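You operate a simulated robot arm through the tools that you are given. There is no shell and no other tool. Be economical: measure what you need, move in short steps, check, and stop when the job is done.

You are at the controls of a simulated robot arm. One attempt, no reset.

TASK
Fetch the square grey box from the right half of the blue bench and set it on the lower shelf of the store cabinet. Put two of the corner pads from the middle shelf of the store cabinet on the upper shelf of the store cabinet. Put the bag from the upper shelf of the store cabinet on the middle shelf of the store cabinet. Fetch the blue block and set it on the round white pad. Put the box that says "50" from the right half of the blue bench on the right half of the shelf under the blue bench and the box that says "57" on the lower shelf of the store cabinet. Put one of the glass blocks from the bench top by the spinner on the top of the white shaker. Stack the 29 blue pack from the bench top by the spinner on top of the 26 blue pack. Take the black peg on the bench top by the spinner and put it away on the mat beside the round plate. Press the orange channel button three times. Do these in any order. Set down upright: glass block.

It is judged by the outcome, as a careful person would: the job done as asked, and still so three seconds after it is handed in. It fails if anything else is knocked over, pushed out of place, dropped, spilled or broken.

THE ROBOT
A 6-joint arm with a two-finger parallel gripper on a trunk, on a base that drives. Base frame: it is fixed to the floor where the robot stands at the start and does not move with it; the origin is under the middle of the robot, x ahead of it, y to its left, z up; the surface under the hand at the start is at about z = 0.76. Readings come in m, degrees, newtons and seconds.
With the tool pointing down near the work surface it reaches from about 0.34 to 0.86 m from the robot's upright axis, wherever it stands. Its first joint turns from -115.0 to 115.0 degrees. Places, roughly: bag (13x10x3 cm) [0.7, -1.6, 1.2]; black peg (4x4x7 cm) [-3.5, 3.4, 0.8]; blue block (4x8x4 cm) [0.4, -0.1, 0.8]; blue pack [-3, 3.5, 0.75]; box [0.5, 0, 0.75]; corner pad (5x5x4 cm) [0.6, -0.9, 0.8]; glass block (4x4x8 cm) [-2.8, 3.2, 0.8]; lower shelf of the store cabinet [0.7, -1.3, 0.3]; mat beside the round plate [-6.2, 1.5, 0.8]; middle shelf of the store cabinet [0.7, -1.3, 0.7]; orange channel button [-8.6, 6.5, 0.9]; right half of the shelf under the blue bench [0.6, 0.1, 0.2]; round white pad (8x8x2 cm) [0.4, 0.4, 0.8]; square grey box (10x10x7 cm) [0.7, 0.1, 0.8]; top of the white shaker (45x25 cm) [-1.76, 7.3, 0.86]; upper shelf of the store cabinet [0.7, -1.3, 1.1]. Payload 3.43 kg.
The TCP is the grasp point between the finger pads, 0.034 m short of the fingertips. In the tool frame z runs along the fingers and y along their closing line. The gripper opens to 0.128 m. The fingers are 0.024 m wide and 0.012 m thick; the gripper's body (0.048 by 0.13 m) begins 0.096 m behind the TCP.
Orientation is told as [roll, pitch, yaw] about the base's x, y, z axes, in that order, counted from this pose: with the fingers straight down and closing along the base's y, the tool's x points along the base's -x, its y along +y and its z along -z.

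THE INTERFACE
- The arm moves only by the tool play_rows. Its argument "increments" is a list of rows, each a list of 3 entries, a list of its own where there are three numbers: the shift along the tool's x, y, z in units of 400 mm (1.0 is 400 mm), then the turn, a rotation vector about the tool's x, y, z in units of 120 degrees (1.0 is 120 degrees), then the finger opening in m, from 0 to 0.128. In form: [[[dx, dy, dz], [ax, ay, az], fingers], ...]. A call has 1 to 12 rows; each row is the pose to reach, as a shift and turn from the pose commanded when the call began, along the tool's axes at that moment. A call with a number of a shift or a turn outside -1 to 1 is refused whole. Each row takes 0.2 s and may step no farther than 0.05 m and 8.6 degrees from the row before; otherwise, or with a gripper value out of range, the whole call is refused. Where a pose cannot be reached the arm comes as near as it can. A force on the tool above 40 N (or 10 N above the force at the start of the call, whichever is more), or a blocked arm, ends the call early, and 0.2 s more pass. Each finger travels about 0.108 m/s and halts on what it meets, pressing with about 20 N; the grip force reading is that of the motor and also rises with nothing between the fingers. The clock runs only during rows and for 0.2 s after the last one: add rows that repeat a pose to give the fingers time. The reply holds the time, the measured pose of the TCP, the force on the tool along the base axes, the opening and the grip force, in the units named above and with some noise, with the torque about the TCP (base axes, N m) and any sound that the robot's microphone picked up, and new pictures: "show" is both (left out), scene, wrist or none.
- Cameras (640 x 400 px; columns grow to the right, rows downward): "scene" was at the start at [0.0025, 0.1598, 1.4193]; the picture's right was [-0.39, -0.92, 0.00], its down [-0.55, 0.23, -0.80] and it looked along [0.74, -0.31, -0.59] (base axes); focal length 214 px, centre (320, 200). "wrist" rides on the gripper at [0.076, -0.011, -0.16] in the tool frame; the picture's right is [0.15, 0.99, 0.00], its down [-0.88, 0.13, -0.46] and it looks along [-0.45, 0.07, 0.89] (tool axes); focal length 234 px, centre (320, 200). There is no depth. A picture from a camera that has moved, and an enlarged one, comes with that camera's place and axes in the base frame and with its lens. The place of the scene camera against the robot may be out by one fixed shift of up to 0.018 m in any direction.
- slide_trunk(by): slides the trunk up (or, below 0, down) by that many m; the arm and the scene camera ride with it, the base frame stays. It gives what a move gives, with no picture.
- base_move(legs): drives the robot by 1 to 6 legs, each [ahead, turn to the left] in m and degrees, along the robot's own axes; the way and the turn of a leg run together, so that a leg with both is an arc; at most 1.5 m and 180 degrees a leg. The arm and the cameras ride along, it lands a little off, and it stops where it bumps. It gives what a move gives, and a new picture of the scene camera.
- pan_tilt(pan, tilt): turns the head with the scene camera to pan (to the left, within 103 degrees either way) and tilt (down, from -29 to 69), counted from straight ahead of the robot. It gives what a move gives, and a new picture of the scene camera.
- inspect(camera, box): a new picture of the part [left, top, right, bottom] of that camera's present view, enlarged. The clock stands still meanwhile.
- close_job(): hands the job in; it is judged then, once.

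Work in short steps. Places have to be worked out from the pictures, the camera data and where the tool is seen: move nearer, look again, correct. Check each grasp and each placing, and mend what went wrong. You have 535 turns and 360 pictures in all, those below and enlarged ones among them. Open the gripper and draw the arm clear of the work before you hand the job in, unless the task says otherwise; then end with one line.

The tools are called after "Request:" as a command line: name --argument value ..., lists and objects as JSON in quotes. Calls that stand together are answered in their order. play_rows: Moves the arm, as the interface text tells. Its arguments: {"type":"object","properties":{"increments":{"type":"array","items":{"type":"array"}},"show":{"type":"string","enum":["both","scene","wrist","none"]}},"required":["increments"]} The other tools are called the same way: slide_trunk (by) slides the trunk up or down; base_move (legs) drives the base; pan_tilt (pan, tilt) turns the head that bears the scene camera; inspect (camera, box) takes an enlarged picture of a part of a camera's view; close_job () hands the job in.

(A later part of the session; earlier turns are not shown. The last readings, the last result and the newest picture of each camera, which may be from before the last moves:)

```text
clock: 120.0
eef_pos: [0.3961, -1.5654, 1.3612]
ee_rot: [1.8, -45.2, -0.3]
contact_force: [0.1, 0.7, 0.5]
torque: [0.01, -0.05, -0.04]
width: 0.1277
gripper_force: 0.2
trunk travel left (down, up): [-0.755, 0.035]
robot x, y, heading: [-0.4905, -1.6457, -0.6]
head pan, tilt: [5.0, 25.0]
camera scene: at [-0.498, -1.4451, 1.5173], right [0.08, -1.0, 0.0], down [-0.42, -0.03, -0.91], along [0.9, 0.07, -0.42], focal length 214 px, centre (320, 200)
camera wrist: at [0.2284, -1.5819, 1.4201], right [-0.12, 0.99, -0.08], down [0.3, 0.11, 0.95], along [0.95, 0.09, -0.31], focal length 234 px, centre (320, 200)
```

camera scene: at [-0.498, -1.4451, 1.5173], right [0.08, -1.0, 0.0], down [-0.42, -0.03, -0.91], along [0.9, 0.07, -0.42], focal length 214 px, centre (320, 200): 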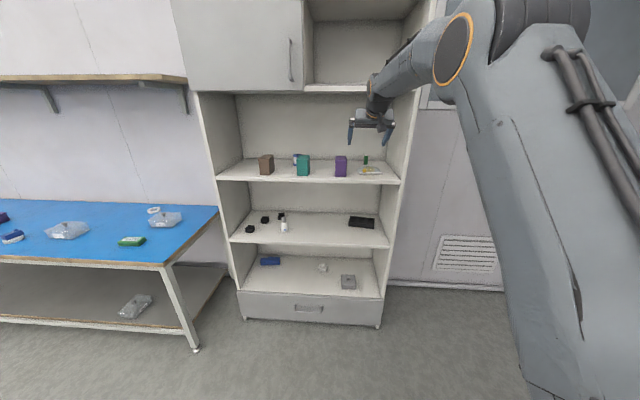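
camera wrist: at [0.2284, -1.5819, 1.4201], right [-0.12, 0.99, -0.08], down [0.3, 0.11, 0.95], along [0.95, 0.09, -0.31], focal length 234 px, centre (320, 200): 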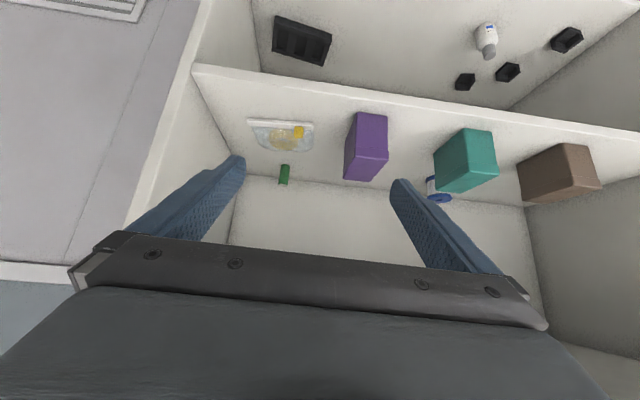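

Request:
inspect --camera "wrist" --box '[220, 90, 400, 210]'

Request:
inspect --camera "scene" --box '[320, 140, 410, 190]'

```text
3.33 times, centred on (310, 150) of wrist
camera zoom: at [0.2284, -1.5819, 1.4201], right [-0.12, 0.99, -0.08], down [0.3, 0.11, 0.95], along [0.95, 0.09, -0.31], focal length 781 px, centre (353, 367)
```

zoom: 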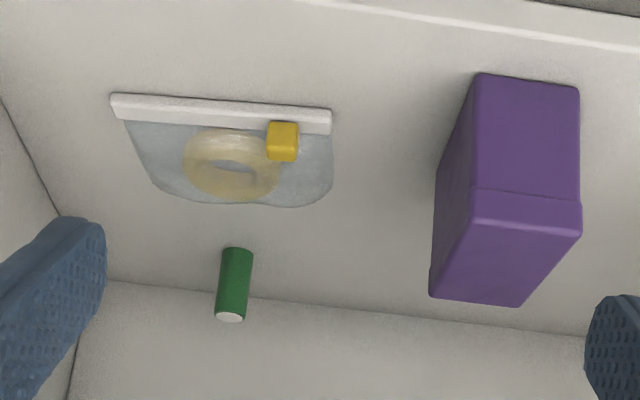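

```text
7.11 times, centred on (365, 165) of scene
camera zoom: at [-0.498, -1.4451, 1.5173], right [0.08, -1.0, 0.0], down [-0.42, -0.03, -0.91], along [0.9, 0.07, -0.42], focal length 1525 px, centre (0, 449)
```

zoom: 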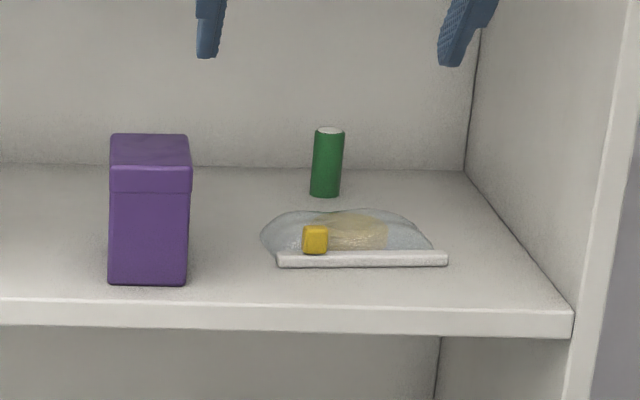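

The bag: white header bar along y (x≈0.625, y −1.697…−1.569) with a yellow block on it at ≈[0.63,-1.596]. I'll grip that yellow block. First lower the hand in front, then drive up.

Request:
play_rows --increments '[[[0.07, -0.025, 0.07], [0, 0, -0.01], 0.06], [[0.14, -0.05, 0.14], [-0.01, 0, -0.03], 0.06], [[0.212, -0.075, 0.212], [-0.025, 0, -0.045], 0.06]]' --show "none"

Request:
base_move --legs '[[0.17, 0.6]]'

Request:
inspect --camera "wrist" --box '[160, 20, 480, 220]'

```text
clock: 120.8
eef_pos: [0.3954, -1.5938, 1.2401]
ee_rot: [-0.7, -45.2, 7.5]
contact_force: [0.0, -0.2, 0.9]
torque: [-0.01, -0.02, -0.03]
width: 0.0601
gripper_force: 0.1
trunk travel left (down, up): [-0.755, 0.035]
robot x, y, heading: [-0.489, -1.6498, -0.4]
head pan, tilt: [5.0, 25.0]
```

```text
clock: 122.2
eef_pos: [0.5665, -1.5839, 1.2416]
ee_rot: [-0.7, -45.2, 8.2]
contact_force: [-0.2, 0.1, -0.6]
torque: [0.03, 0.0, -0.01]
width: 0.0597
gripper_force: 0.1
trunk travel left (down, up): [-0.755, 0.035]
robot x, y, heading: [-0.321, -1.648, 0.4]
head pan, tilt: [5.0, 25.0]
camera scene: at [-0.3305, -1.4461, 1.5173], right [0.09, -1.0, 0.0], down [-0.42, -0.04, -0.91], along [0.9, 0.08, -0.42], focal length 214 px, centre (320, 200)
```

scene: 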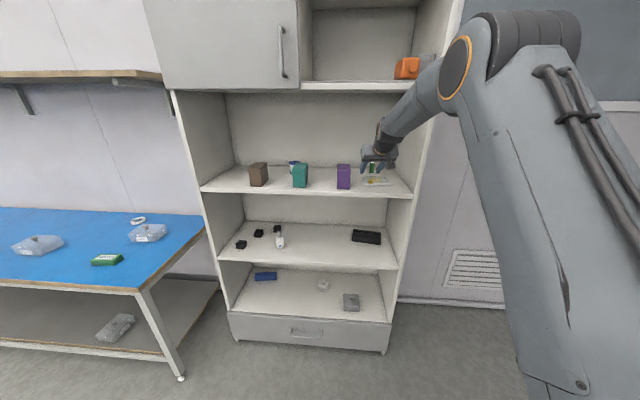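

```text
2.00 times, centred on (320, 120) of wrist
camera zoom: at [0.4007, -1.6169, 1.2996], right [-0.23, 0.97, -0.11], down [0.28, 0.18, 0.94], along [0.93, 0.19, -0.31], focal length 468 px, centre (320, 360)
```

zoom: 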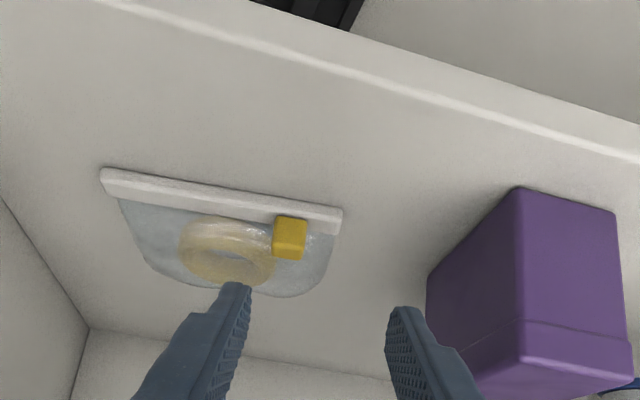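

Bag bar yaw ≈ 6°, yellow block centre ≈ [0.628,-1.598,1.159]. I move in with the fingertips around it, stopping a bit short to check.

Request:
play_rows --increments '[[[0.02, -0.03, 0.04], [0.004, 0, 0.008], 0.05], [[0.0395, -0.0585, 0.09], [0.008, 0, 0.016], 0.045], [[0.0395, -0.0585, 0.135], [0.008, 0, 0.016], 0.045]]' --show "none"

Request:
inspect --camera "wrist" --box '[200, 40, 440, 220]'

```text
clock: 123.0
eef_pos: [0.5958, -1.6049, 1.1908]
ee_rot: [0.3, -45.3, 5.4]
contact_force: [-0.1, 0.1, 0.2]
torque: [-0.02, 0.0, 0.01]
width: 0.045
gripper_force: 0.0
trunk travel left (down, up): [-0.755, 0.035]
robot x, y, heading: [-0.3189, -1.6483, 0.2]
head pan, tilt: [5.0, 25.0]
```

```text
2.22 times, centred on (320, 130) of wrist
camera zoom: at [0.4303, -1.6322, 1.2493], right [-0.2, 0.97, -0.1], down [0.28, 0.15, 0.95], along [0.94, 0.16, -0.31], focal length 520 px, centre (320, 356)
```

zoom: 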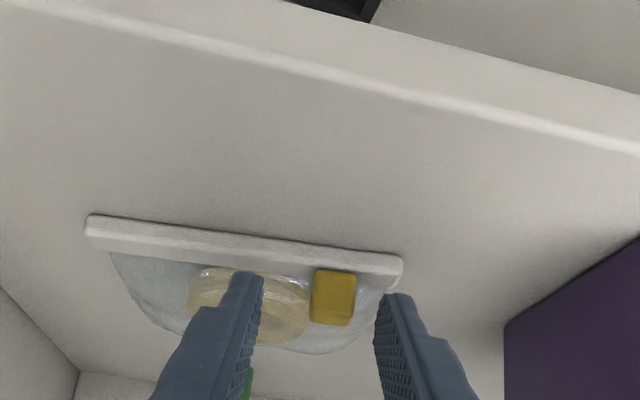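

Cube is ~5 mm to the left of the finger mid-line; I correct, advance ~2 cm and close.

Request:
play_rows --increments '[[[-0.003, 0.012, 0.025], [0, 0, 0], 0.045], [[-0.005, 0.012, 0.05], [0, 0, 0], 0.045], [[-0.005, 0.012, 0.05], [0, 0, 0], 0.01], [[-0.005, 0.012, 0.05], [0, 0, 0], 0.0], [[-0.005, 0.012, 0.05], [0, 0, 0], 0.0]]' --show "none"

Request:
inspect --camera "wrist" --box '[200, 40, 440, 220]'

```text
clock: 124.2
eef_pos: [0.6107, -1.5977, 1.1819]
ee_rot: [0.4, -45.6, 5.4]
contact_force: [6.2, -1.1, 21.8]
torque: [-0.06, -0.77, 0.01]
width: 0.0168
gripper_force: 20.3
trunk travel left (down, up): [-0.755, 0.035]
robot x, y, heading: [-0.318, -1.6468, 0.3]
head pan, tilt: [5.0, 25.0]
```

```text
2.22 times, centred on (320, 130) of wrist
camera zoom: at [0.4454, -1.6258, 1.2397], right [-0.2, 0.97, -0.1], down [0.28, 0.15, 0.95], along [0.94, 0.16, -0.3], focal length 520 px, centre (320, 356)
```

zoom: 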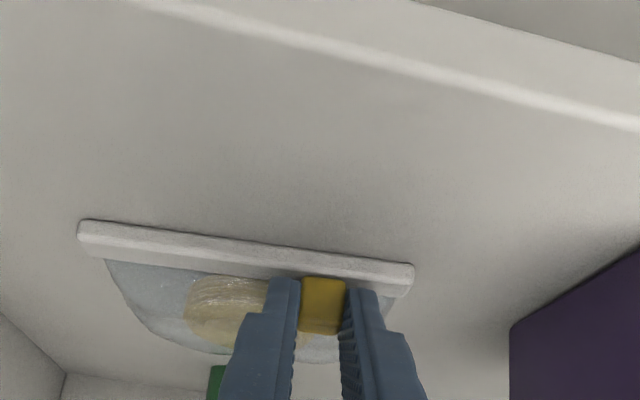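

Gripped (0.0168 m). I lift slightly and check.

Request:
play_rows --increments '[[[-0.02, 0, -0.02], [0, 0, 0], 0.0], [[-0.06, 0, -0.06], [0, 0, 0], 0.0], [[-0.1, 0, -0.1], [0, 0, 0], 0.0]]' --show "wrist"

```text
clock: 125.0
eef_pos: [0.6095, -1.5974, 1.2341]
ee_rot: [0.3, -45.0, 5.4]
contact_force: [0.2, -0.8, -1.1]
torque: [-0.02, 0.04, -0.01]
width: 0.0169
gripper_force: 20.0
trunk travel left (down, up): [-0.755, 0.035]
robot x, y, heading: [-0.3193, -1.6456, 0.0]
head pan, tilt: [5.0, 25.0]
camera wrist: at [0.4448, -1.6255, 1.2933], right [-0.2, 0.97, -0.1], down [0.29, 0.16, 0.95], along [0.94, 0.16, -0.31], focal length 234 px, centre (320, 200)
```

wrist: 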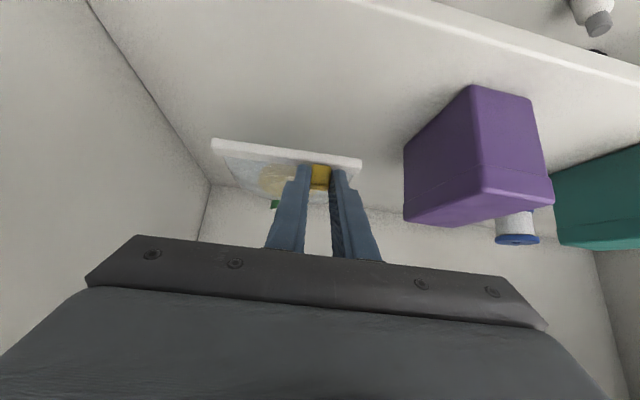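

Bag lifted. I back out, shift 0.28 m left, and lower the trunk for the middle shelf.

Request:
base_move --legs '[[-0.4, 0], [0, 90], [0.28, 0], [0, -90]]'

Request:
slide_trunk --by -0.38

Request:
pan_tilt --pan 0 --tilt 25

```text
clock: 136.7
eef_pos: [0.2143, -1.3244, 1.2359]
ee_rot: [0.3, -45.2, 4.9]
contact_force: [-0.1, -0.1, 0.1]
torque: [0.03, 0.05, -0.01]
width: 0.0169
gripper_force: 20.1
trunk travel left (down, up): [-0.755, 0.035]
robot x, y, heading: [-0.7182, -1.3693, -0.3]
head pan, tilt: [5.0, 25.0]
camera scene: at [-0.7247, -1.1672, 1.5173], right [0.08, -1.0, 0.0], down [-0.42, -0.03, -0.91], along [0.9, 0.07, -0.42], focal length 214 px, centre (320, 200)
```

scene: 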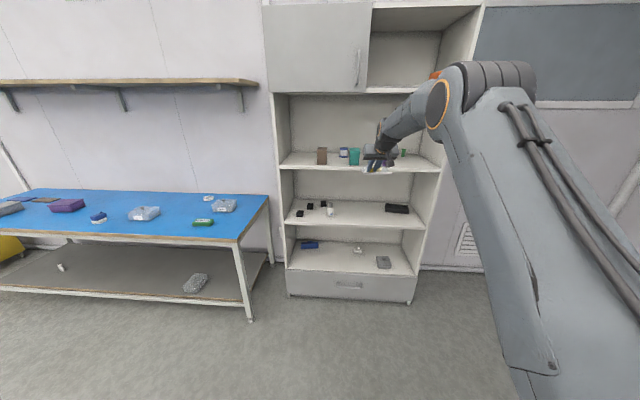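

```text
clock: 140.4
eef_pos: [0.2159, -1.3232, 0.855]
ee_rot: [0.3, -45.2, 5.0]
contact_force: [-0.6, 0.3, -1.0]
torque: [0.02, 0.02, 0.02]
width: 0.0167
gripper_force: 19.8
trunk travel left (down, up): [-0.375, 0.415]
robot x, y, heading: [-0.7152, -1.3695, -0.3]
head pan, tilt: [5.0, 25.0]
```

```text
clock: 141.0
eef_pos: [0.2149, -1.323, 0.8557]
ee_rot: [0.3, -45.4, 4.9]
contact_force: [0.3, -0.8, -0.8]
torque: [0.0, 0.06, 0.03]
width: 0.0166
gripper_force: 19.7
trunk travel left (down, up): [-0.375, 0.415]
robot x, y, heading: [-0.7207, -1.3654, -0.5]
head pan, tilt: [0.0, 25.0]
camera scene: at [-0.6186, -1.1757, 1.1373], right [0.0, -1.0, 0.0], down [-0.42, 0.0, -0.91], along [0.91, 0.0, -0.42], focal length 214 px, centre (320, 200)
```

scene: 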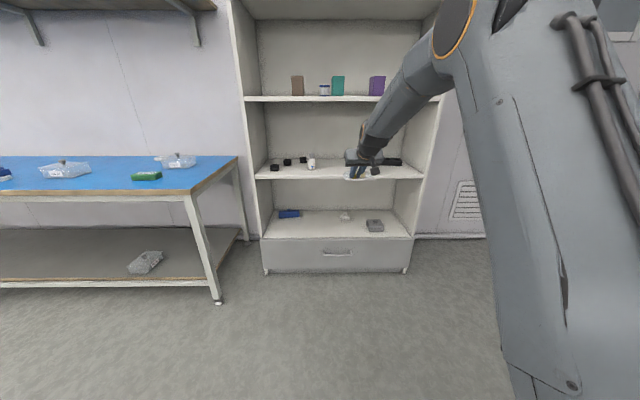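

Drive forward 0.39 m over the middle shelf.

Request:
base_move --legs '[[0.39, 0]]'

Request:
play_rows --increments '[[[0.03, 0, 0.03], [0, 0, 0], 0.0], [[0.06, 0, 0.06], [0, 0, 0], 0.0]]' --show "both"

```text
clock: 143.5
eef_pos: [0.6064, -1.3299, 0.8568]
ee_rot: [0.2, -45.2, 5.0]
contact_force: [0.7, -0.3, -0.7]
torque: [0.0, 0.02, 0.01]
width: 0.017
gripper_force: 20.2
trunk travel left (down, up): [-0.375, 0.415]
robot x, y, heading: [-0.329, -1.3708, -0.2]
head pan, tilt: [0.0, 25.0]
camera scene: at [-0.2272, -1.1785, 1.1373], right [-0.01, -1.0, 0.0], down [-0.42, 0.0, -0.91], along [0.91, -0.01, -0.42], focal length 214 px, centre (320, 200)
```

scene: 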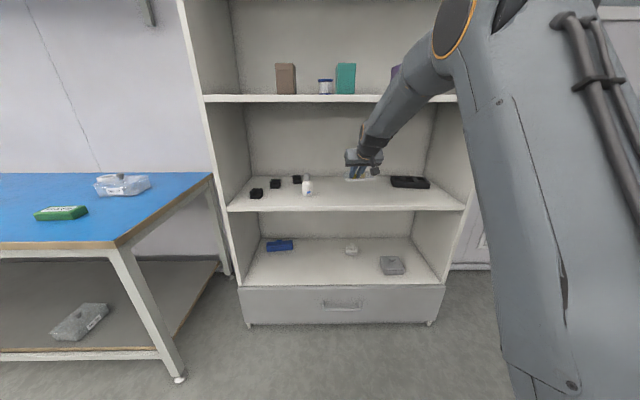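

```text
clock: 144.1
eef_pos: [0.6065, -1.3304, 0.8198]
ee_rot: [0.3, -45.2, 4.9]
contact_force: [-0.4, 1.0, -0.7]
torque: [-0.04, 0.04, 0.02]
width: 0.0168
gripper_force: 20.4
trunk travel left (down, up): [-0.375, 0.415]
robot x, y, heading: [-0.3247, -1.373, -0.3]
head pan, tilt: [0.0, 25.0]
camera scene: at [-0.2273, -1.1785, 1.1373], right [-0.01, -1.0, 0.0], down [-0.42, 0.0, -0.91], along [0.91, -0.01, -0.42], focal length 214 px, centre (320, 200)
camera wrist: at [0.4406, -1.3569, 0.8801], right [-0.19, 0.98, -0.1], down [0.28, 0.15, 0.95], along [0.94, 0.15, -0.31], focal length 234 px, centre (320, 200)
```

scene: 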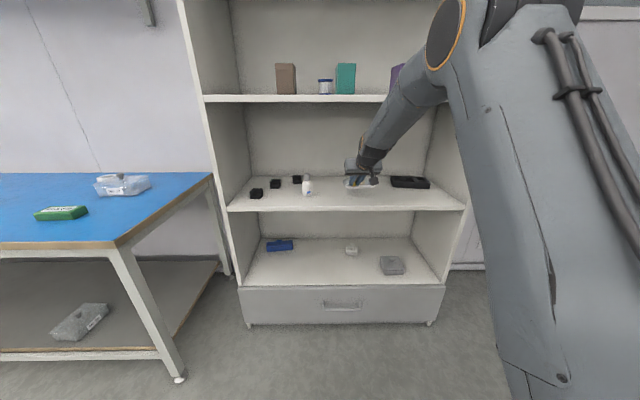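
wrist: 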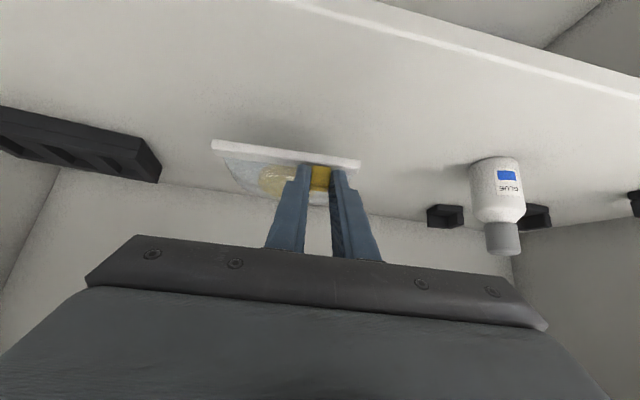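

Spot is free. I lower in small steps till contact.

Request:
play_rows --increments '[[[0.02, 0, 0.02], [0, 0, 0], 0.0], [[0.04, 0, 0.04], [0, 0, 0], 0.0], [[0.05, 0, 0.05], [0, 0, 0], 0.0]]' --show "none"

Request:
play_rows --increments '[[[0.007, 0, 0.007], [0, 0, 0], 0.0], [[0.014, 0, 0.014], [0, 0, 0], 0.0], [[0.021, 0, 0.021], [0, 0, 0], 0.0]]' --show "wrist"

```text
clock: 144.9
eef_pos: [0.6069, -1.33, 0.7941]
ee_rot: [0.4, -45.3, 4.9]
contact_force: [0.7, -0.7, -0.3]
torque: [0.01, 0.04, 0.0]
width: 0.017
gripper_force: 19.8
trunk travel left (down, up): [-0.375, 0.415]
robot x, y, heading: [-0.3242, -1.3741, -0.2]
head pan, tilt: [0.0, 25.0]
```

```text
clock: 145.7
eef_pos: [0.6062, -1.3285, 0.7835]
ee_rot: [0.3, -45.3, 4.9]
contact_force: [-0.4, -0.5, 4.0]
torque: [-0.06, -0.03, 0.01]
width: 0.0171
gripper_force: 20.4
trunk travel left (down, up): [-0.375, 0.415]
robot x, y, heading: [-0.3247, -1.3713, -0.3]
head pan, tilt: [0.0, 25.0]
camera wrist: at [0.4408, -1.356, 0.8409], right [-0.19, 0.98, -0.1], down [0.28, 0.15, 0.95], along [0.94, 0.15, -0.31], focal length 234 px, centre (320, 200)
```

wrist: 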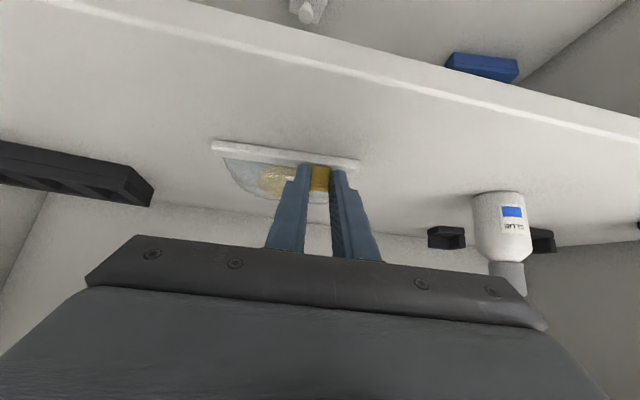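

Touching. I open and withdraw along the fingers.

Request:
play_rows --increments '[[[0.002, 0, 0.002], [0, 0, 0], 0.0], [[0.002, 0, 0.002], [0, 0, 0], 0.04], [[0.002, 0, 0.002], [0, 0, 0], 0.045], [[0, 0, -0.06], [0, 0, 0], 0.045], [[0, 0, -0.16], [0, 0, 0], 0.05], [[0, 0, -0.28], [0, 0, 0], 0.05], [[0, 0, -0.4], [0, 0, 0], 0.05]]' --show "wrist"

```text
clock: 147.3
eef_pos: [0.4932, -1.3401, 0.894]
ee_rot: [0.3, -45.1, 4.9]
contact_force: [1.0, 0.0, -1.2]
torque: [0.0, -0.03, -0.04]
width: 0.05
gripper_force: 0.0
trunk travel left (down, up): [-0.375, 0.415]
robot x, y, heading: [-0.3289, -1.3706, -0.6]
head pan, tilt: [0.0, 25.0]
camera wrist: at [0.3268, -1.3678, 0.9524], right [-0.19, 0.98, -0.1], down [0.29, 0.15, 0.95], along [0.94, 0.15, -0.31], focal length 234 px, centre (320, 200)
```

wrist: 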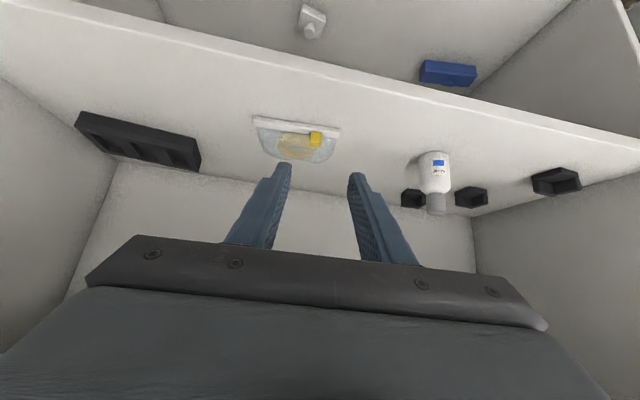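

Bag is on the middle shelf. Now the corner pads on the left: I back off and shift 0.43 m left.

Request:
base_move --legs '[[-0.3, 0.6], [0, 90], [0.43, 0], [0, -90], [0.15, 0]]'

Request:
play_rows --increments '[[[0, 0, 0], [0, 0, 0], 0.1]]' --show "wrist"

```text
clock: 160.2
eef_pos: [0.3463, -0.9211, 0.8935]
ee_rot: [0.3, -45.2, 4.3]
contact_force: [-0.2, 0.1, -0.3]
torque: [0.01, 0.01, 0.0]
width: 0.0501
gripper_force: 0.0
trunk travel left (down, up): [-0.375, 0.415]
robot x, y, heading: [-0.4735, -0.9438, -0.8]
head pan, tilt: [0.0, 25.0]
camera scene: at [-0.3719, -0.7518, 1.1373], right [-0.02, -1.0, 0.0], down [-0.42, 0.01, -0.91], along [0.91, -0.01, -0.42], focal length 214 px, centre (320, 200)
```

scene: 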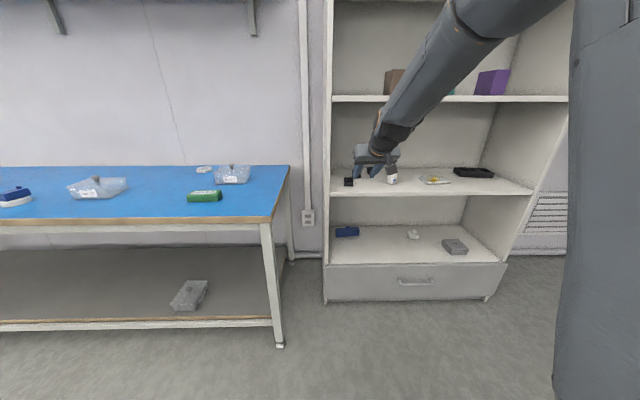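

```text
clock: 160.6
eef_pos: [0.348, -0.9224, 0.8942]
ee_rot: [0.3, -45.1, 4.3]
contact_force: [0.0, 0.4, 0.4]
torque: [0.0, -0.01, -0.02]
width: 0.0997
gripper_force: 0.0
trunk travel left (down, up): [-0.375, 0.415]
robot x, y, heading: [-0.474, -0.9444, -1.0]
head pan, tilt: [0.0, 25.0]
camera wrist: at [0.1806, -0.9465, 0.953], right [-0.18, 0.98, -0.1], down [0.29, 0.15, 0.95], along [0.94, 0.14, -0.31], focal length 234 px, centre (320, 200)
```

wrist: 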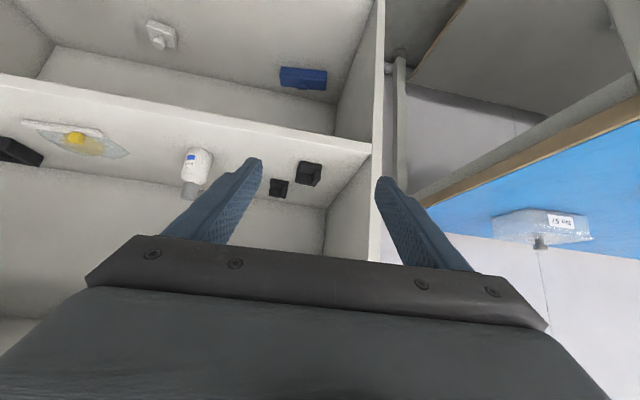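

Request:
inspect --camera "wrist" --box '[250, 140, 350, 210]'

```text
5.71 times, centred on (300, 175) of wrist
camera zoom: at [0.1806, -0.9465, 0.953], right [-0.18, 0.98, -0.1], down [0.29, 0.15, 0.95], along [0.94, 0.14, -0.31], focal length 1338 px, centre (434, 343)
```

zoom: 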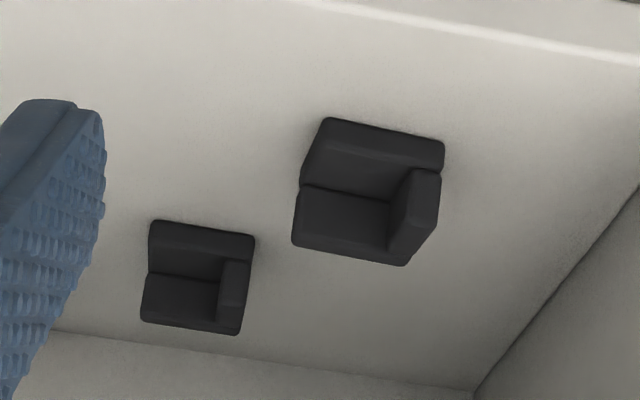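

Pads are three-sided corners; pad A centre ≈ [0.629,-0.911] yaw ≈ -5°, pad B ≈ [0.75,-0.973]. I drive in 0.2 m, turn the hand to yaw -5°, and look again.

Request:
base_move --legs '[[0.2, 0.8]]'

Request:
play_rows --increments '[[[0, 0.01, 0], [0.027, 0, 0.027], 0.09], [[0, 0.02, 0], [0.055, 0, 0.055], 0.09]]' --show "none"

Request:
inspect --camera "wrist" --box '[200, 60, 440, 210]'

```text
clock: 162.2
eef_pos: [0.5469, -0.9121, 0.8953]
ee_rot: [0.3, -45.2, 5.0]
contact_force: [-0.4, 0.1, -0.3]
torque: [0.02, 0.03, -0.01]
width: 0.1002
gripper_force: 0.0
trunk travel left (down, up): [-0.375, 0.415]
robot x, y, heading: [-0.2718, -0.9489, -0.6]
head pan, tilt: [0.0, 25.0]
camera scene: at [-0.1739, -0.7525, 1.1373], right [0.0, -1.0, 0.0], down [-0.42, 0.0, -0.91], along [0.91, 0.0, -0.42], focal length 214 px, centre (320, 200)
```

scene: 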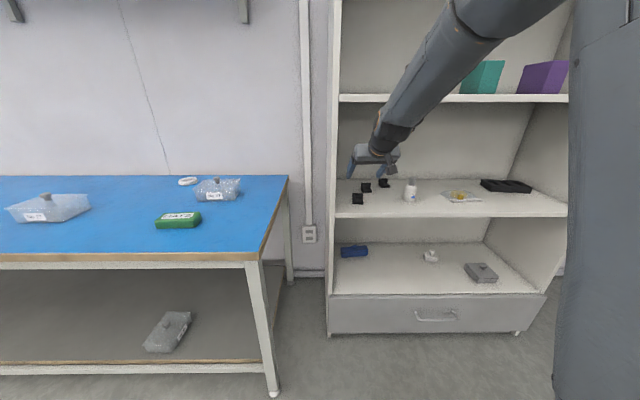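

```text
clock: 162.8
eef_pos: [0.5457, -0.9039, 0.8942]
ee_rot: [0.5, -45.2, -4.3]
contact_force: [0.3, 0.5, 0.8]
torque: [0.01, 0.01, 0.0]
width: 0.0901
gripper_force: 0.1
trunk travel left (down, up): [-0.375, 0.415]
robot x, y, heading: [-0.2726, -0.9476, -0.2]
head pan, tilt: [0.0, 25.0]
```

```text
2.67 times, centred on (320, 135) of wrist
camera zoom: at [0.3781, -0.9047, 0.953], right [-0.03, 0.99, -0.1], down [0.31, 0.1, 0.95], along [0.95, 0.0, -0.31], focal length 624 px, centre (320, 373)
```

zoom: 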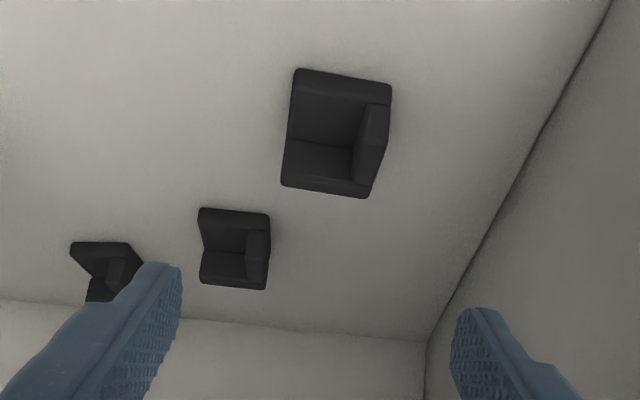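

Confirmed: pad A centre ≈ [0.628,-0.909]. I advance along the finger direction to z≈0.773 and close.

Request:
play_rows --increments '[[[0.02, 0, 0.11], [0.006, 0, 0.006], 0.09], [[0.04, 0, 0.22], [0.006, 0, 0.006], 0.09], [[0.055, 0.0025, 0.32], [0.006, 0, 0.006], 0.085], [[0.063, 0.0025, 0.366], [0.006, 0, 0.006], 0.08]]' --show "wrist"

```text
clock: 163.8
eef_pos: [0.6331, -0.91, 0.7734]
ee_rot: [0.4, -45.1, -5.5]
contact_force: [0.3, -0.7, 0.4]
torque: [-0.01, 0.0, 0.0]
width: 0.0801
gripper_force: 0.0
trunk travel left (down, up): [-0.375, 0.415]
robot x, y, heading: [-0.2763, -0.9482, 0.0]
head pan, tilt: [0.0, 25.0]
camera wrist: at [0.464, -0.9063, 0.8329], right [-0.01, 0.99, -0.1], down [0.31, 0.1, 0.95], along [0.95, -0.02, -0.31], focal length 234 px, centre (320, 200)
```

wrist: 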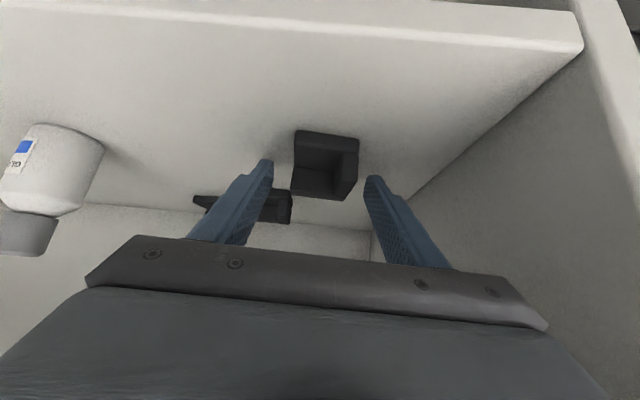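

Fingers straddle the pad. I close and lift.

Request:
play_rows --increments '[[[0, 0, 0], [0, 0, 0], 0.04], [[0, 0, 0], [0, 0, 0], 0.02], [[0, 0, 0], [0, 0, 0], 0.02], [[-0.04, 0, -0.04], [0, 0, 0], 0.02], [[-0.1, 0, -0.1], [0, 0, 0], 0.02], [[-0.16, 0, -0.16], [0, 0, 0], 0.02]]' --show "wrist"

```text
clock: 165.2
eef_pos: [0.6307, -0.9096, 0.8632]
ee_rot: [0.3, -45.1, -5.3]
contact_force: [0.0, 0.3, -0.9]
torque: [0.01, -0.02, -0.01]
width: 0.0439
gripper_force: 19.6
trunk travel left (down, up): [-0.375, 0.415]
robot x, y, heading: [-0.2738, -0.949, 0.0]
head pan, tilt: [0.0, 25.0]
camera wrist: at [0.464, -0.9074, 0.9228], right [-0.02, 0.99, -0.1], down [0.31, 0.1, 0.95], along [0.95, -0.02, -0.31], focal length 234 px, centre (320, 200)
```

wrist: 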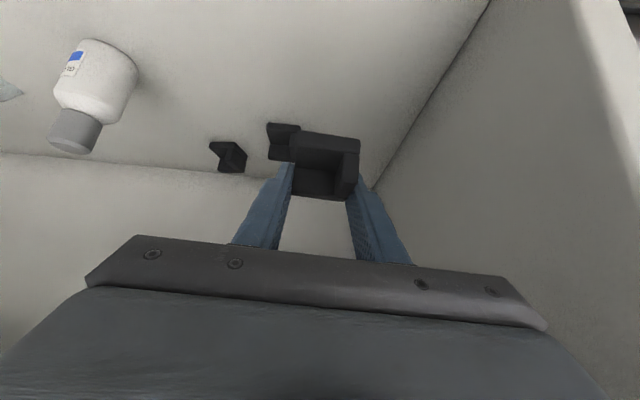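

Pad A held (0.044 m). I back out, raise the trunk 0.385 and look at the upper shelf's left side.

Request:
base_move --legs '[[-0.3, 0]]'

Request:
slide_trunk --by 0.385

Request:
base_move --legs '[[0.15, 0]]'

Request:
play_rows --increments '[[[0, 0, 0], [0, 0, 0], 0.02]]' --show "wrist"

```text
clock: 167.2
eef_pos: [0.3289, -0.9101, 0.865]
ee_rot: [0.3, -45.2, -5.4]
contact_force: [-0.1, 0.3, -0.1]
torque: [0.03, -0.01, 0.02]
width: 0.0438
gripper_force: 20.3
trunk travel left (down, up): [-0.375, 0.415]
robot x, y, heading: [-0.5711, -0.9431, -0.4]
head pan, tilt: [0.0, 25.0]
camera scene: at [-0.4756, -0.7515, 1.1372], right [0.0, -1.0, 0.0], down [-0.42, 0.0, -0.91], along [0.91, 0.0, -0.42], focal length 214 px, centre (320, 200)
```

scene: 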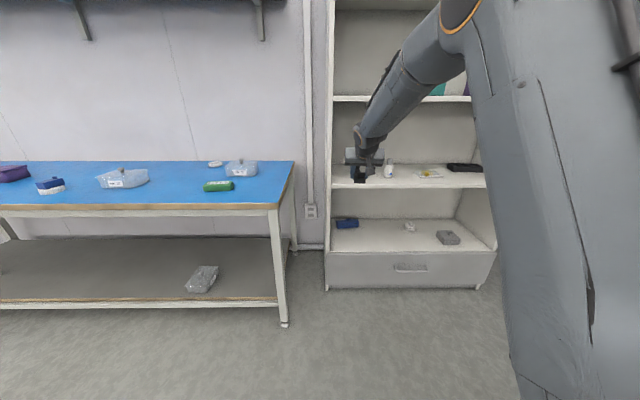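

```text
clock: 170.9
eef_pos: [0.329, -0.9106, 1.2486]
ee_rot: [0.3, -45.1, -5.5]
contact_force: [-0.2, -0.3, -0.4]
torque: [-0.02, 0.04, 0.01]
width: 0.0441
gripper_force: 19.9
trunk travel left (down, up): [-0.76, 0.03]
robot x, y, heading: [-0.5724, -0.9455, -0.1]
head pan, tilt: [0.0, 25.0]
```

```text
clock: 172.3
eef_pos: [0.48, -0.9117, 1.2496]
ee_rot: [0.4, -45.3, -5.4]
contact_force: [-0.5, 0.0, -0.3]
torque: [-0.02, -0.02, 0.0]
width: 0.0438
gripper_force: 19.6
trunk travel left (down, up): [-0.76, 0.03]
robot x, y, heading: [-0.4234, -0.9473, -0.4]
head pan, tilt: [0.0, 25.0]
camera scene: at [-0.4318, -0.7518, 1.5223], right [-0.01, -1.0, 0.0], down [-0.42, 0.0, -0.91], along [0.91, -0.01, -0.42], focal length 214 px, centre (320, 200)
```

scene: 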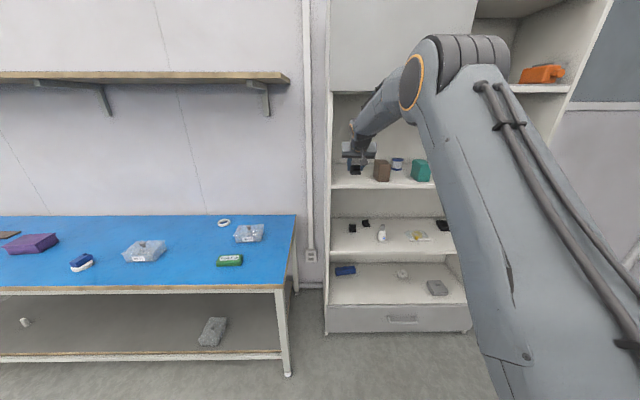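

```text
clock: 172.7
eef_pos: [0.4804, -0.9125, 1.2489]
ee_rot: [0.3, -45.1, -5.6]
contact_force: [-0.1, -0.2, -0.2]
torque: [0.02, 0.01, -0.01]
width: 0.0441
gripper_force: 20.1
trunk travel left (down, up): [-0.76, 0.03]
robot x, y, heading: [-0.4212, -0.9459, -0.3]
head pan, tilt: [0.0, 25.0]
camera wrist: at [0.3127, -0.9091, 1.308], right [-0.01, 0.99, -0.1], down [0.31, 0.1, 0.95], along [0.95, -0.02, -0.31], focal length 234 px, centre (320, 200)
```

wrist: 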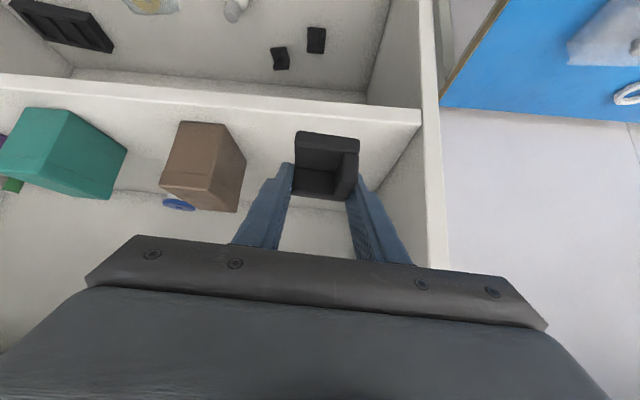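

Space between the brown block and the side wall is free. I drive in 0.23 m and lower.

Request:
base_move --legs '[[0.23, 0]]'

Request:
play_rows --increments '[[[0.04, 0, 0.04], [0, 0, 0], 0.02], [[0.08, 0, 0.08], [0, 0, 0], 0.02], [[0.1, 0, 0.1], [0, 0, 0], 0.02]]' --show "wrist"

```text
clock: 174.4
eef_pos: [0.7109, -0.9142, 1.2485]
ee_rot: [0.5, -45.2, -5.5]
contact_force: [-0.3, -0.2, 0.0]
torque: [0.0, -0.02, -0.01]
width: 0.0441
gripper_force: 19.5
trunk travel left (down, up): [-0.76, 0.03]
robot x, y, heading: [-0.1912, -0.9446, -0.3]
head pan, tilt: [0.0, 25.0]
camera scene: at [-0.2013, -0.7532, 1.5223], right [-0.01, -1.0, 0.0], down [-0.42, 0.0, -0.91], along [0.91, -0.01, -0.42], focal length 214 px, centre (320, 200)
```

scene: 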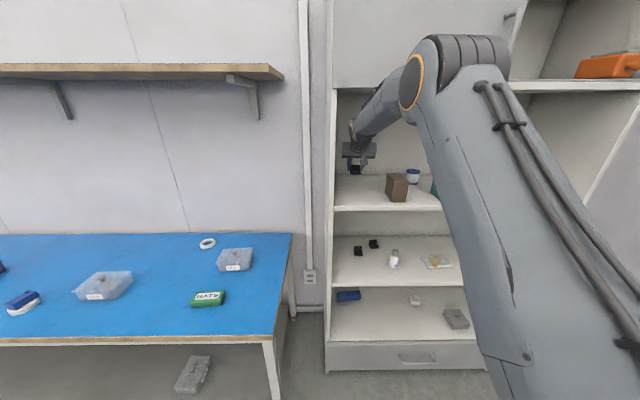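

```text
clock: 175.2
eef_pos: [0.7117, -0.9145, 1.1918]
ee_rot: [0.3, -45.1, -5.5]
contact_force: [0.1, 0.3, -0.6]
torque: [0.01, -0.02, 0.01]
width: 0.0438
gripper_force: 20.1
trunk travel left (down, up): [-0.76, 0.03]
robot x, y, heading: [-0.1939, -0.9486, -0.3]
head pan, tilt: [0.0, 25.0]
camera wrist: at [0.5439, -0.9111, 1.2507], right [-0.01, 0.99, -0.1], down [0.31, 0.1, 0.95], along [0.95, -0.02, -0.31], focal length 234 px, centre (320, 200)
```

wrist: 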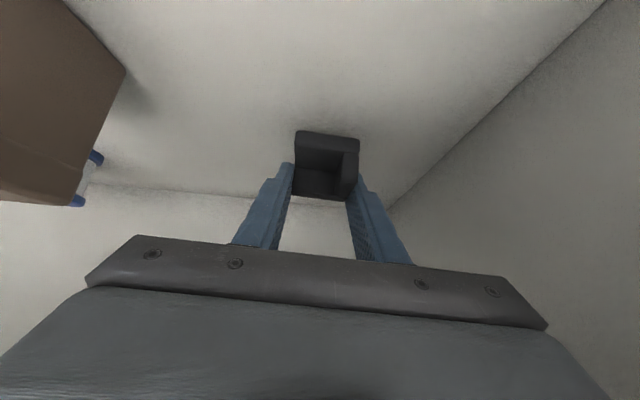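

I lower by small steps till contact.

Request:
play_rows --increments '[[[0.014, 0, 0.014], [0, 0, 0], 0.02], [[0.021, 0, 0.021], [0, 0, 0], 0.02], [[0.028, 0, 0.028], [0, 0, 0], 0.02], [[0.033, 0, 0.033], [0, 0, 0], 0.02]]' --show "none"

```text
clock: 176.2
eef_pos: [0.7116, -0.9141, 1.173]
ee_rot: [0.2, -45.1, -5.4]
contact_force: [0.0, -0.2, -0.5]
torque: [0.01, -0.02, 0.0]
width: 0.0436
gripper_force: 19.8
trunk travel left (down, up): [-0.76, 0.03]
robot x, y, heading: [-0.1931, -0.9468, -0.6]
head pan, tilt: [0.0, 25.0]
```

Request:
play_rows --increments '[[[0.005, 0, 0.005], [0, 0, 0], 0.02], [[0.01, 0, 0.01], [0, 0, 0], 0.02], [[0.015, 0, 0.015], [0, 0, 0], 0.02], [[0.02, 0, 0.02], [0, 0, 0], 0.02]]' --show "none"

```text
clock: 177.3
eef_pos: [0.7133, -0.9137, 1.1722]
ee_rot: [0.5, -46.1, -5.5]
contact_force: [2.5, 0.1, 6.7]
torque: [-0.06, 0.03, 0.02]
width: 0.044
gripper_force: 19.9
trunk travel left (down, up): [-0.76, 0.03]
robot x, y, heading: [-0.1916, -0.9468, -0.3]
head pan, tilt: [0.0, 25.0]
stopped in row 4: the force on the tool passed its limit at 43 N (the readings are from after the stop); the commanded pose is now the measured one
```

Contact at 1.172. I open and withdraw.

Request:
play_rows --increments '[[[0, 0, 0], [0, 0, 0], 0.07], [[0, 0, 0], [0, 0, 0], 0.075], [[0, 0, -0.06], [0, 0, 0], 0.075], [[0, 0, -0.16], [0, 0, 0], 0.08], [[0, 0, -0.27], [0, 0, 0], 0.08]]' --show "wrist"

```text
clock: 178.5
eef_pos: [0.6352, -0.9075, 1.2456]
ee_rot: [0.5, -45.9, -5.6]
contact_force: [1.0, 0.6, 0.0]
torque: [0.0, -0.01, 0.0]
width: 0.0799
gripper_force: 0.0
trunk travel left (down, up): [-0.76, 0.03]
robot x, y, heading: [-0.1934, -0.9468, -0.7]
head pan, tilt: [0.0, 25.0]
camera wrist: at [0.4681, -0.905, 1.3025], right [-0.01, 0.99, -0.1], down [0.3, 0.1, 0.95], along [0.95, -0.02, -0.3], focal length 234 px, centre (320, 200)
```

wrist: 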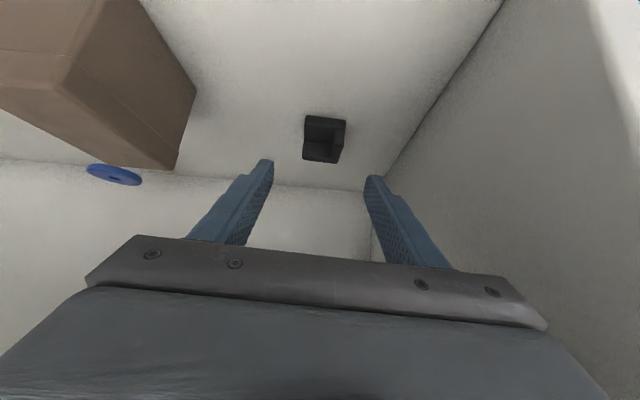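

Pad A is set. Back out, trunk down 0.385, then in again for pad B.

Request:
base_move --legs '[[-0.33, 0]]'

Request:
slide_trunk --by -0.385

Request:
base_move --legs '[[0.32, 0.7]]'

Request:
play_rows --increments '[[[0, -0.07, -0.02], [-0.01, 0, -0.01], 0.08], [[0, -0.14, -0.04], [-0.02, 0, -0.02], 0.08]]' --show "none"

Request:
inspect --camera "wrist" --box '[200, 60, 440, 210]'

```text
clock: 180.6
eef_pos: [0.3057, -0.9045, 1.246]
ee_rot: [0.4, -46.0, -5.6]
contact_force: [0.7, 0.7, -1.0]
torque: [-0.02, -0.03, -0.03]
width: 0.0799
gripper_force: 0.0
trunk travel left (down, up): [-0.76, 0.03]
robot x, y, heading: [-0.5242, -0.9445, -0.2]
head pan, tilt: [0.0, 25.0]
camera scene: at [-0.5317, -0.7512, 1.5222], right [-0.01, -1.0, 0.0], down [-0.42, 0.0, -0.91], along [0.91, -0.01, -0.42], focal length 214 px, centre (320, 200)
```

scene: 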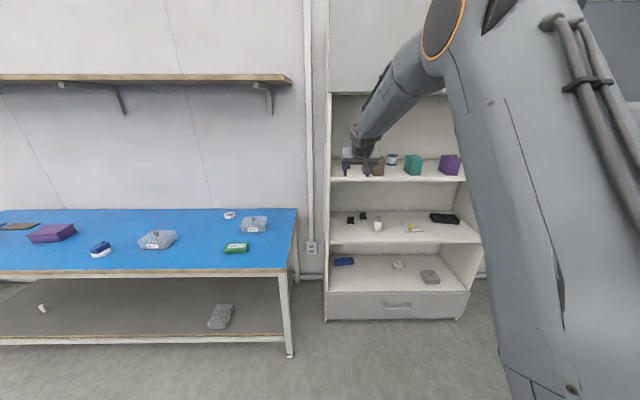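

```text
clock: 184.3
eef_pos: [0.3052, -0.905, 0.8605]
ee_rot: [0.4, -45.8, -5.4]
contact_force: [0.6, -0.7, 0.5]
torque: [-0.02, -0.02, 0.0]
width: 0.0802
gripper_force: 0.1
trunk travel left (down, up): [-0.375, 0.415]
robot x, y, heading: [-0.526, -0.9445, -0.1]
head pan, tilt: [0.0, 25.0]
```

```text
clock: 186.5
eef_pos: [0.6234, -0.8981, 0.8612]
ee_rot: [0.5, -45.9, -5.0]
contact_force: [0.3, 0.6, -0.5]
torque: [0.02, 0.01, 0.01]
width: 0.0798
gripper_force: 0.0
trunk travel left (down, up): [-0.375, 0.415]
robot x, y, heading: [-0.2064, -0.9445, 0.2]
head pan, tilt: [0.0, 25.0]
camera scene: at [-0.1083, -0.7514, 1.1373], right [0.0, -1.0, 0.0], down [-0.42, 0.0, -0.91], along [0.91, 0.0, -0.42], focal length 214 px, centre (320, 200)
```

scene: 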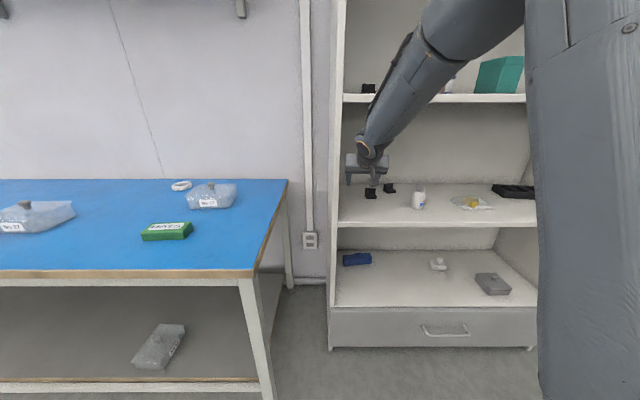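

```text
clock: 187.1
eef_pos: [0.6074, -0.9527, 0.8717]
ee_rot: [0.5, -46.0, -1.7]
contact_force: [0.1, 1.1, 0.0]
torque: [-0.02, -0.01, -0.02]
width: 0.0801
gripper_force: 0.0
trunk travel left (down, up): [-0.375, 0.415]
robot x, y, heading: [-0.2063, -0.9449, 0.2]
head pan, tilt: [0.0, 25.0]
```

```text
2.67 times, centred on (320, 135) of wrist
camera zoom: at [0.4394, -0.9618, 0.9289], right [-0.08, 0.99, -0.1], down [0.29, 0.12, 0.95], along [0.95, 0.05, -0.29], focal length 624 px, centre (320, 373)
```

zoom: 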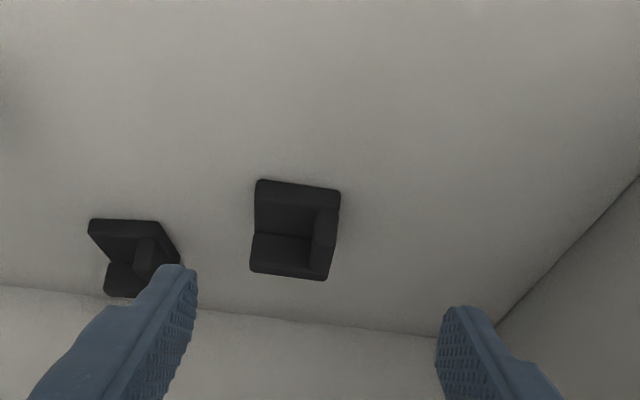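

Pad B centre ≈ [0.754,-0.969]. I drive 0.1 m more, then advance.

Request:
base_move --legs '[[0.1, 0]]'

Request:
play_rows --increments '[[[0.03, -0.015, 0.09], [0, 0, 0], 0.08], [[0.06, -0.03, 0.18], [0, 0, 0], 0.08], [[0.085, -0.037, 0.25], [0, 0, 0], 0.08]]' --show "wrist"

```text
clock: 188.2
eef_pos: [0.7089, -0.9531, 0.8725]
ee_rot: [0.4, -46.0, -1.5]
contact_force: [-0.1, 0.8, -0.1]
torque: [-0.04, -0.02, 0.02]
width: 0.0801
gripper_force: 0.0
trunk travel left (down, up): [-0.375, 0.415]
robot x, y, heading: [-0.1018, -0.9457, 0.3]
head pan, tilt: [0.0, 25.0]
camera scene: at [-0.007, -0.7511, 1.1373], right [0.0, -1.0, 0.0], down [-0.42, 0.0, -0.91], along [0.91, 0.0, -0.42], focal length 214 px, centre (320, 200)
```

scene: 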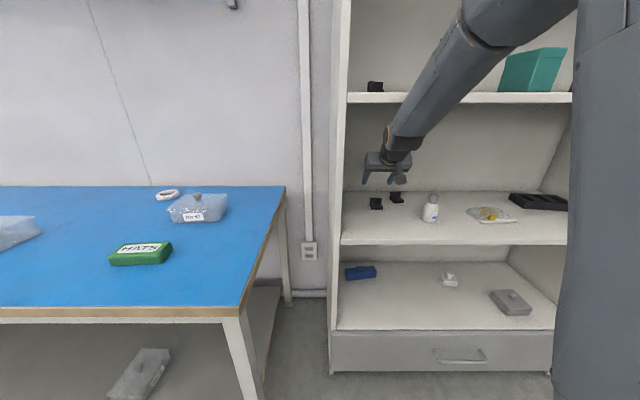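

```text
clock: 189.0
eef_pos: [0.756, -0.9677, 0.778]
ee_rot: [0.4, -45.9, -1.6]
contact_force: [0.2, 0.1, -0.5]
torque: [0.0, 0.02, -0.02]
width: 0.0801
gripper_force: 0.0
trunk travel left (down, up): [-0.375, 0.415]
robot x, y, heading: [-0.1046, -0.9468, 0.2]
head pan, tilt: [0.0, 25.0]
camera wrist: at [0.5875, -0.9764, 0.8347], right [-0.08, 0.99, -0.1], down [0.29, 0.12, 0.95], along [0.95, 0.05, -0.3], focal length 234 px, centre (320, 200)
```

wrist: 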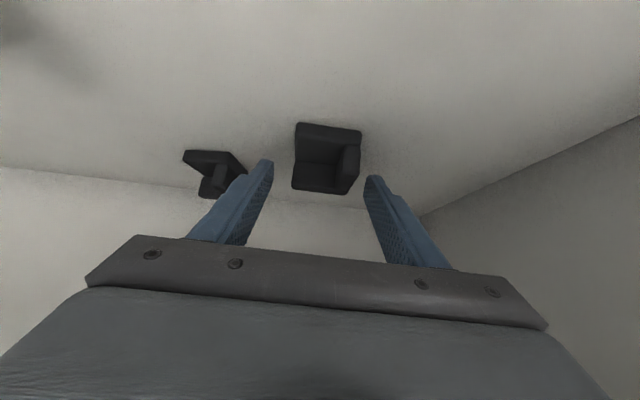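

Aligned. I lower 4 mm, close and lift.

Request:
play_rows --increments '[[[0.008, 0, 0.008], [0, 0, 0], 0.06], [[0.008, 0, 0.008], [0, 0, 0], 0.02], [[0.008, 0, 0.008], [0, 0, 0], 0.02], [[-0.04, 0, -0.04], [0, 0, 0], 0.02], [[-0.1, 0, -0.1], [0, 0, 0], 0.02], [[-0.15, 0, -0.15], [0, 0, 0], 0.02]]' --show "wrist"

```text
clock: 190.4
eef_pos: [0.7537, -0.9687, 0.8634]
ee_rot: [0.4, -45.8, -1.6]
contact_force: [0.4, -0.4, -0.3]
torque: [0.04, -0.01, -0.02]
width: 0.0437
gripper_force: 19.7
trunk travel left (down, up): [-0.375, 0.415]
robot x, y, heading: [-0.1049, -0.9471, 0.3]
head pan, tilt: [0.0, 25.0]
camera wrist: at [0.5873, -0.977, 0.9198], right [-0.08, 0.99, -0.1], down [0.29, 0.12, 0.95], along [0.95, 0.05, -0.3], focal length 234 px, centre (320, 200)
```

wrist: 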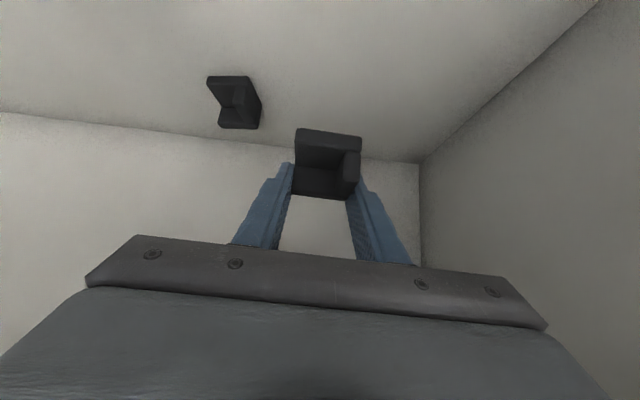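

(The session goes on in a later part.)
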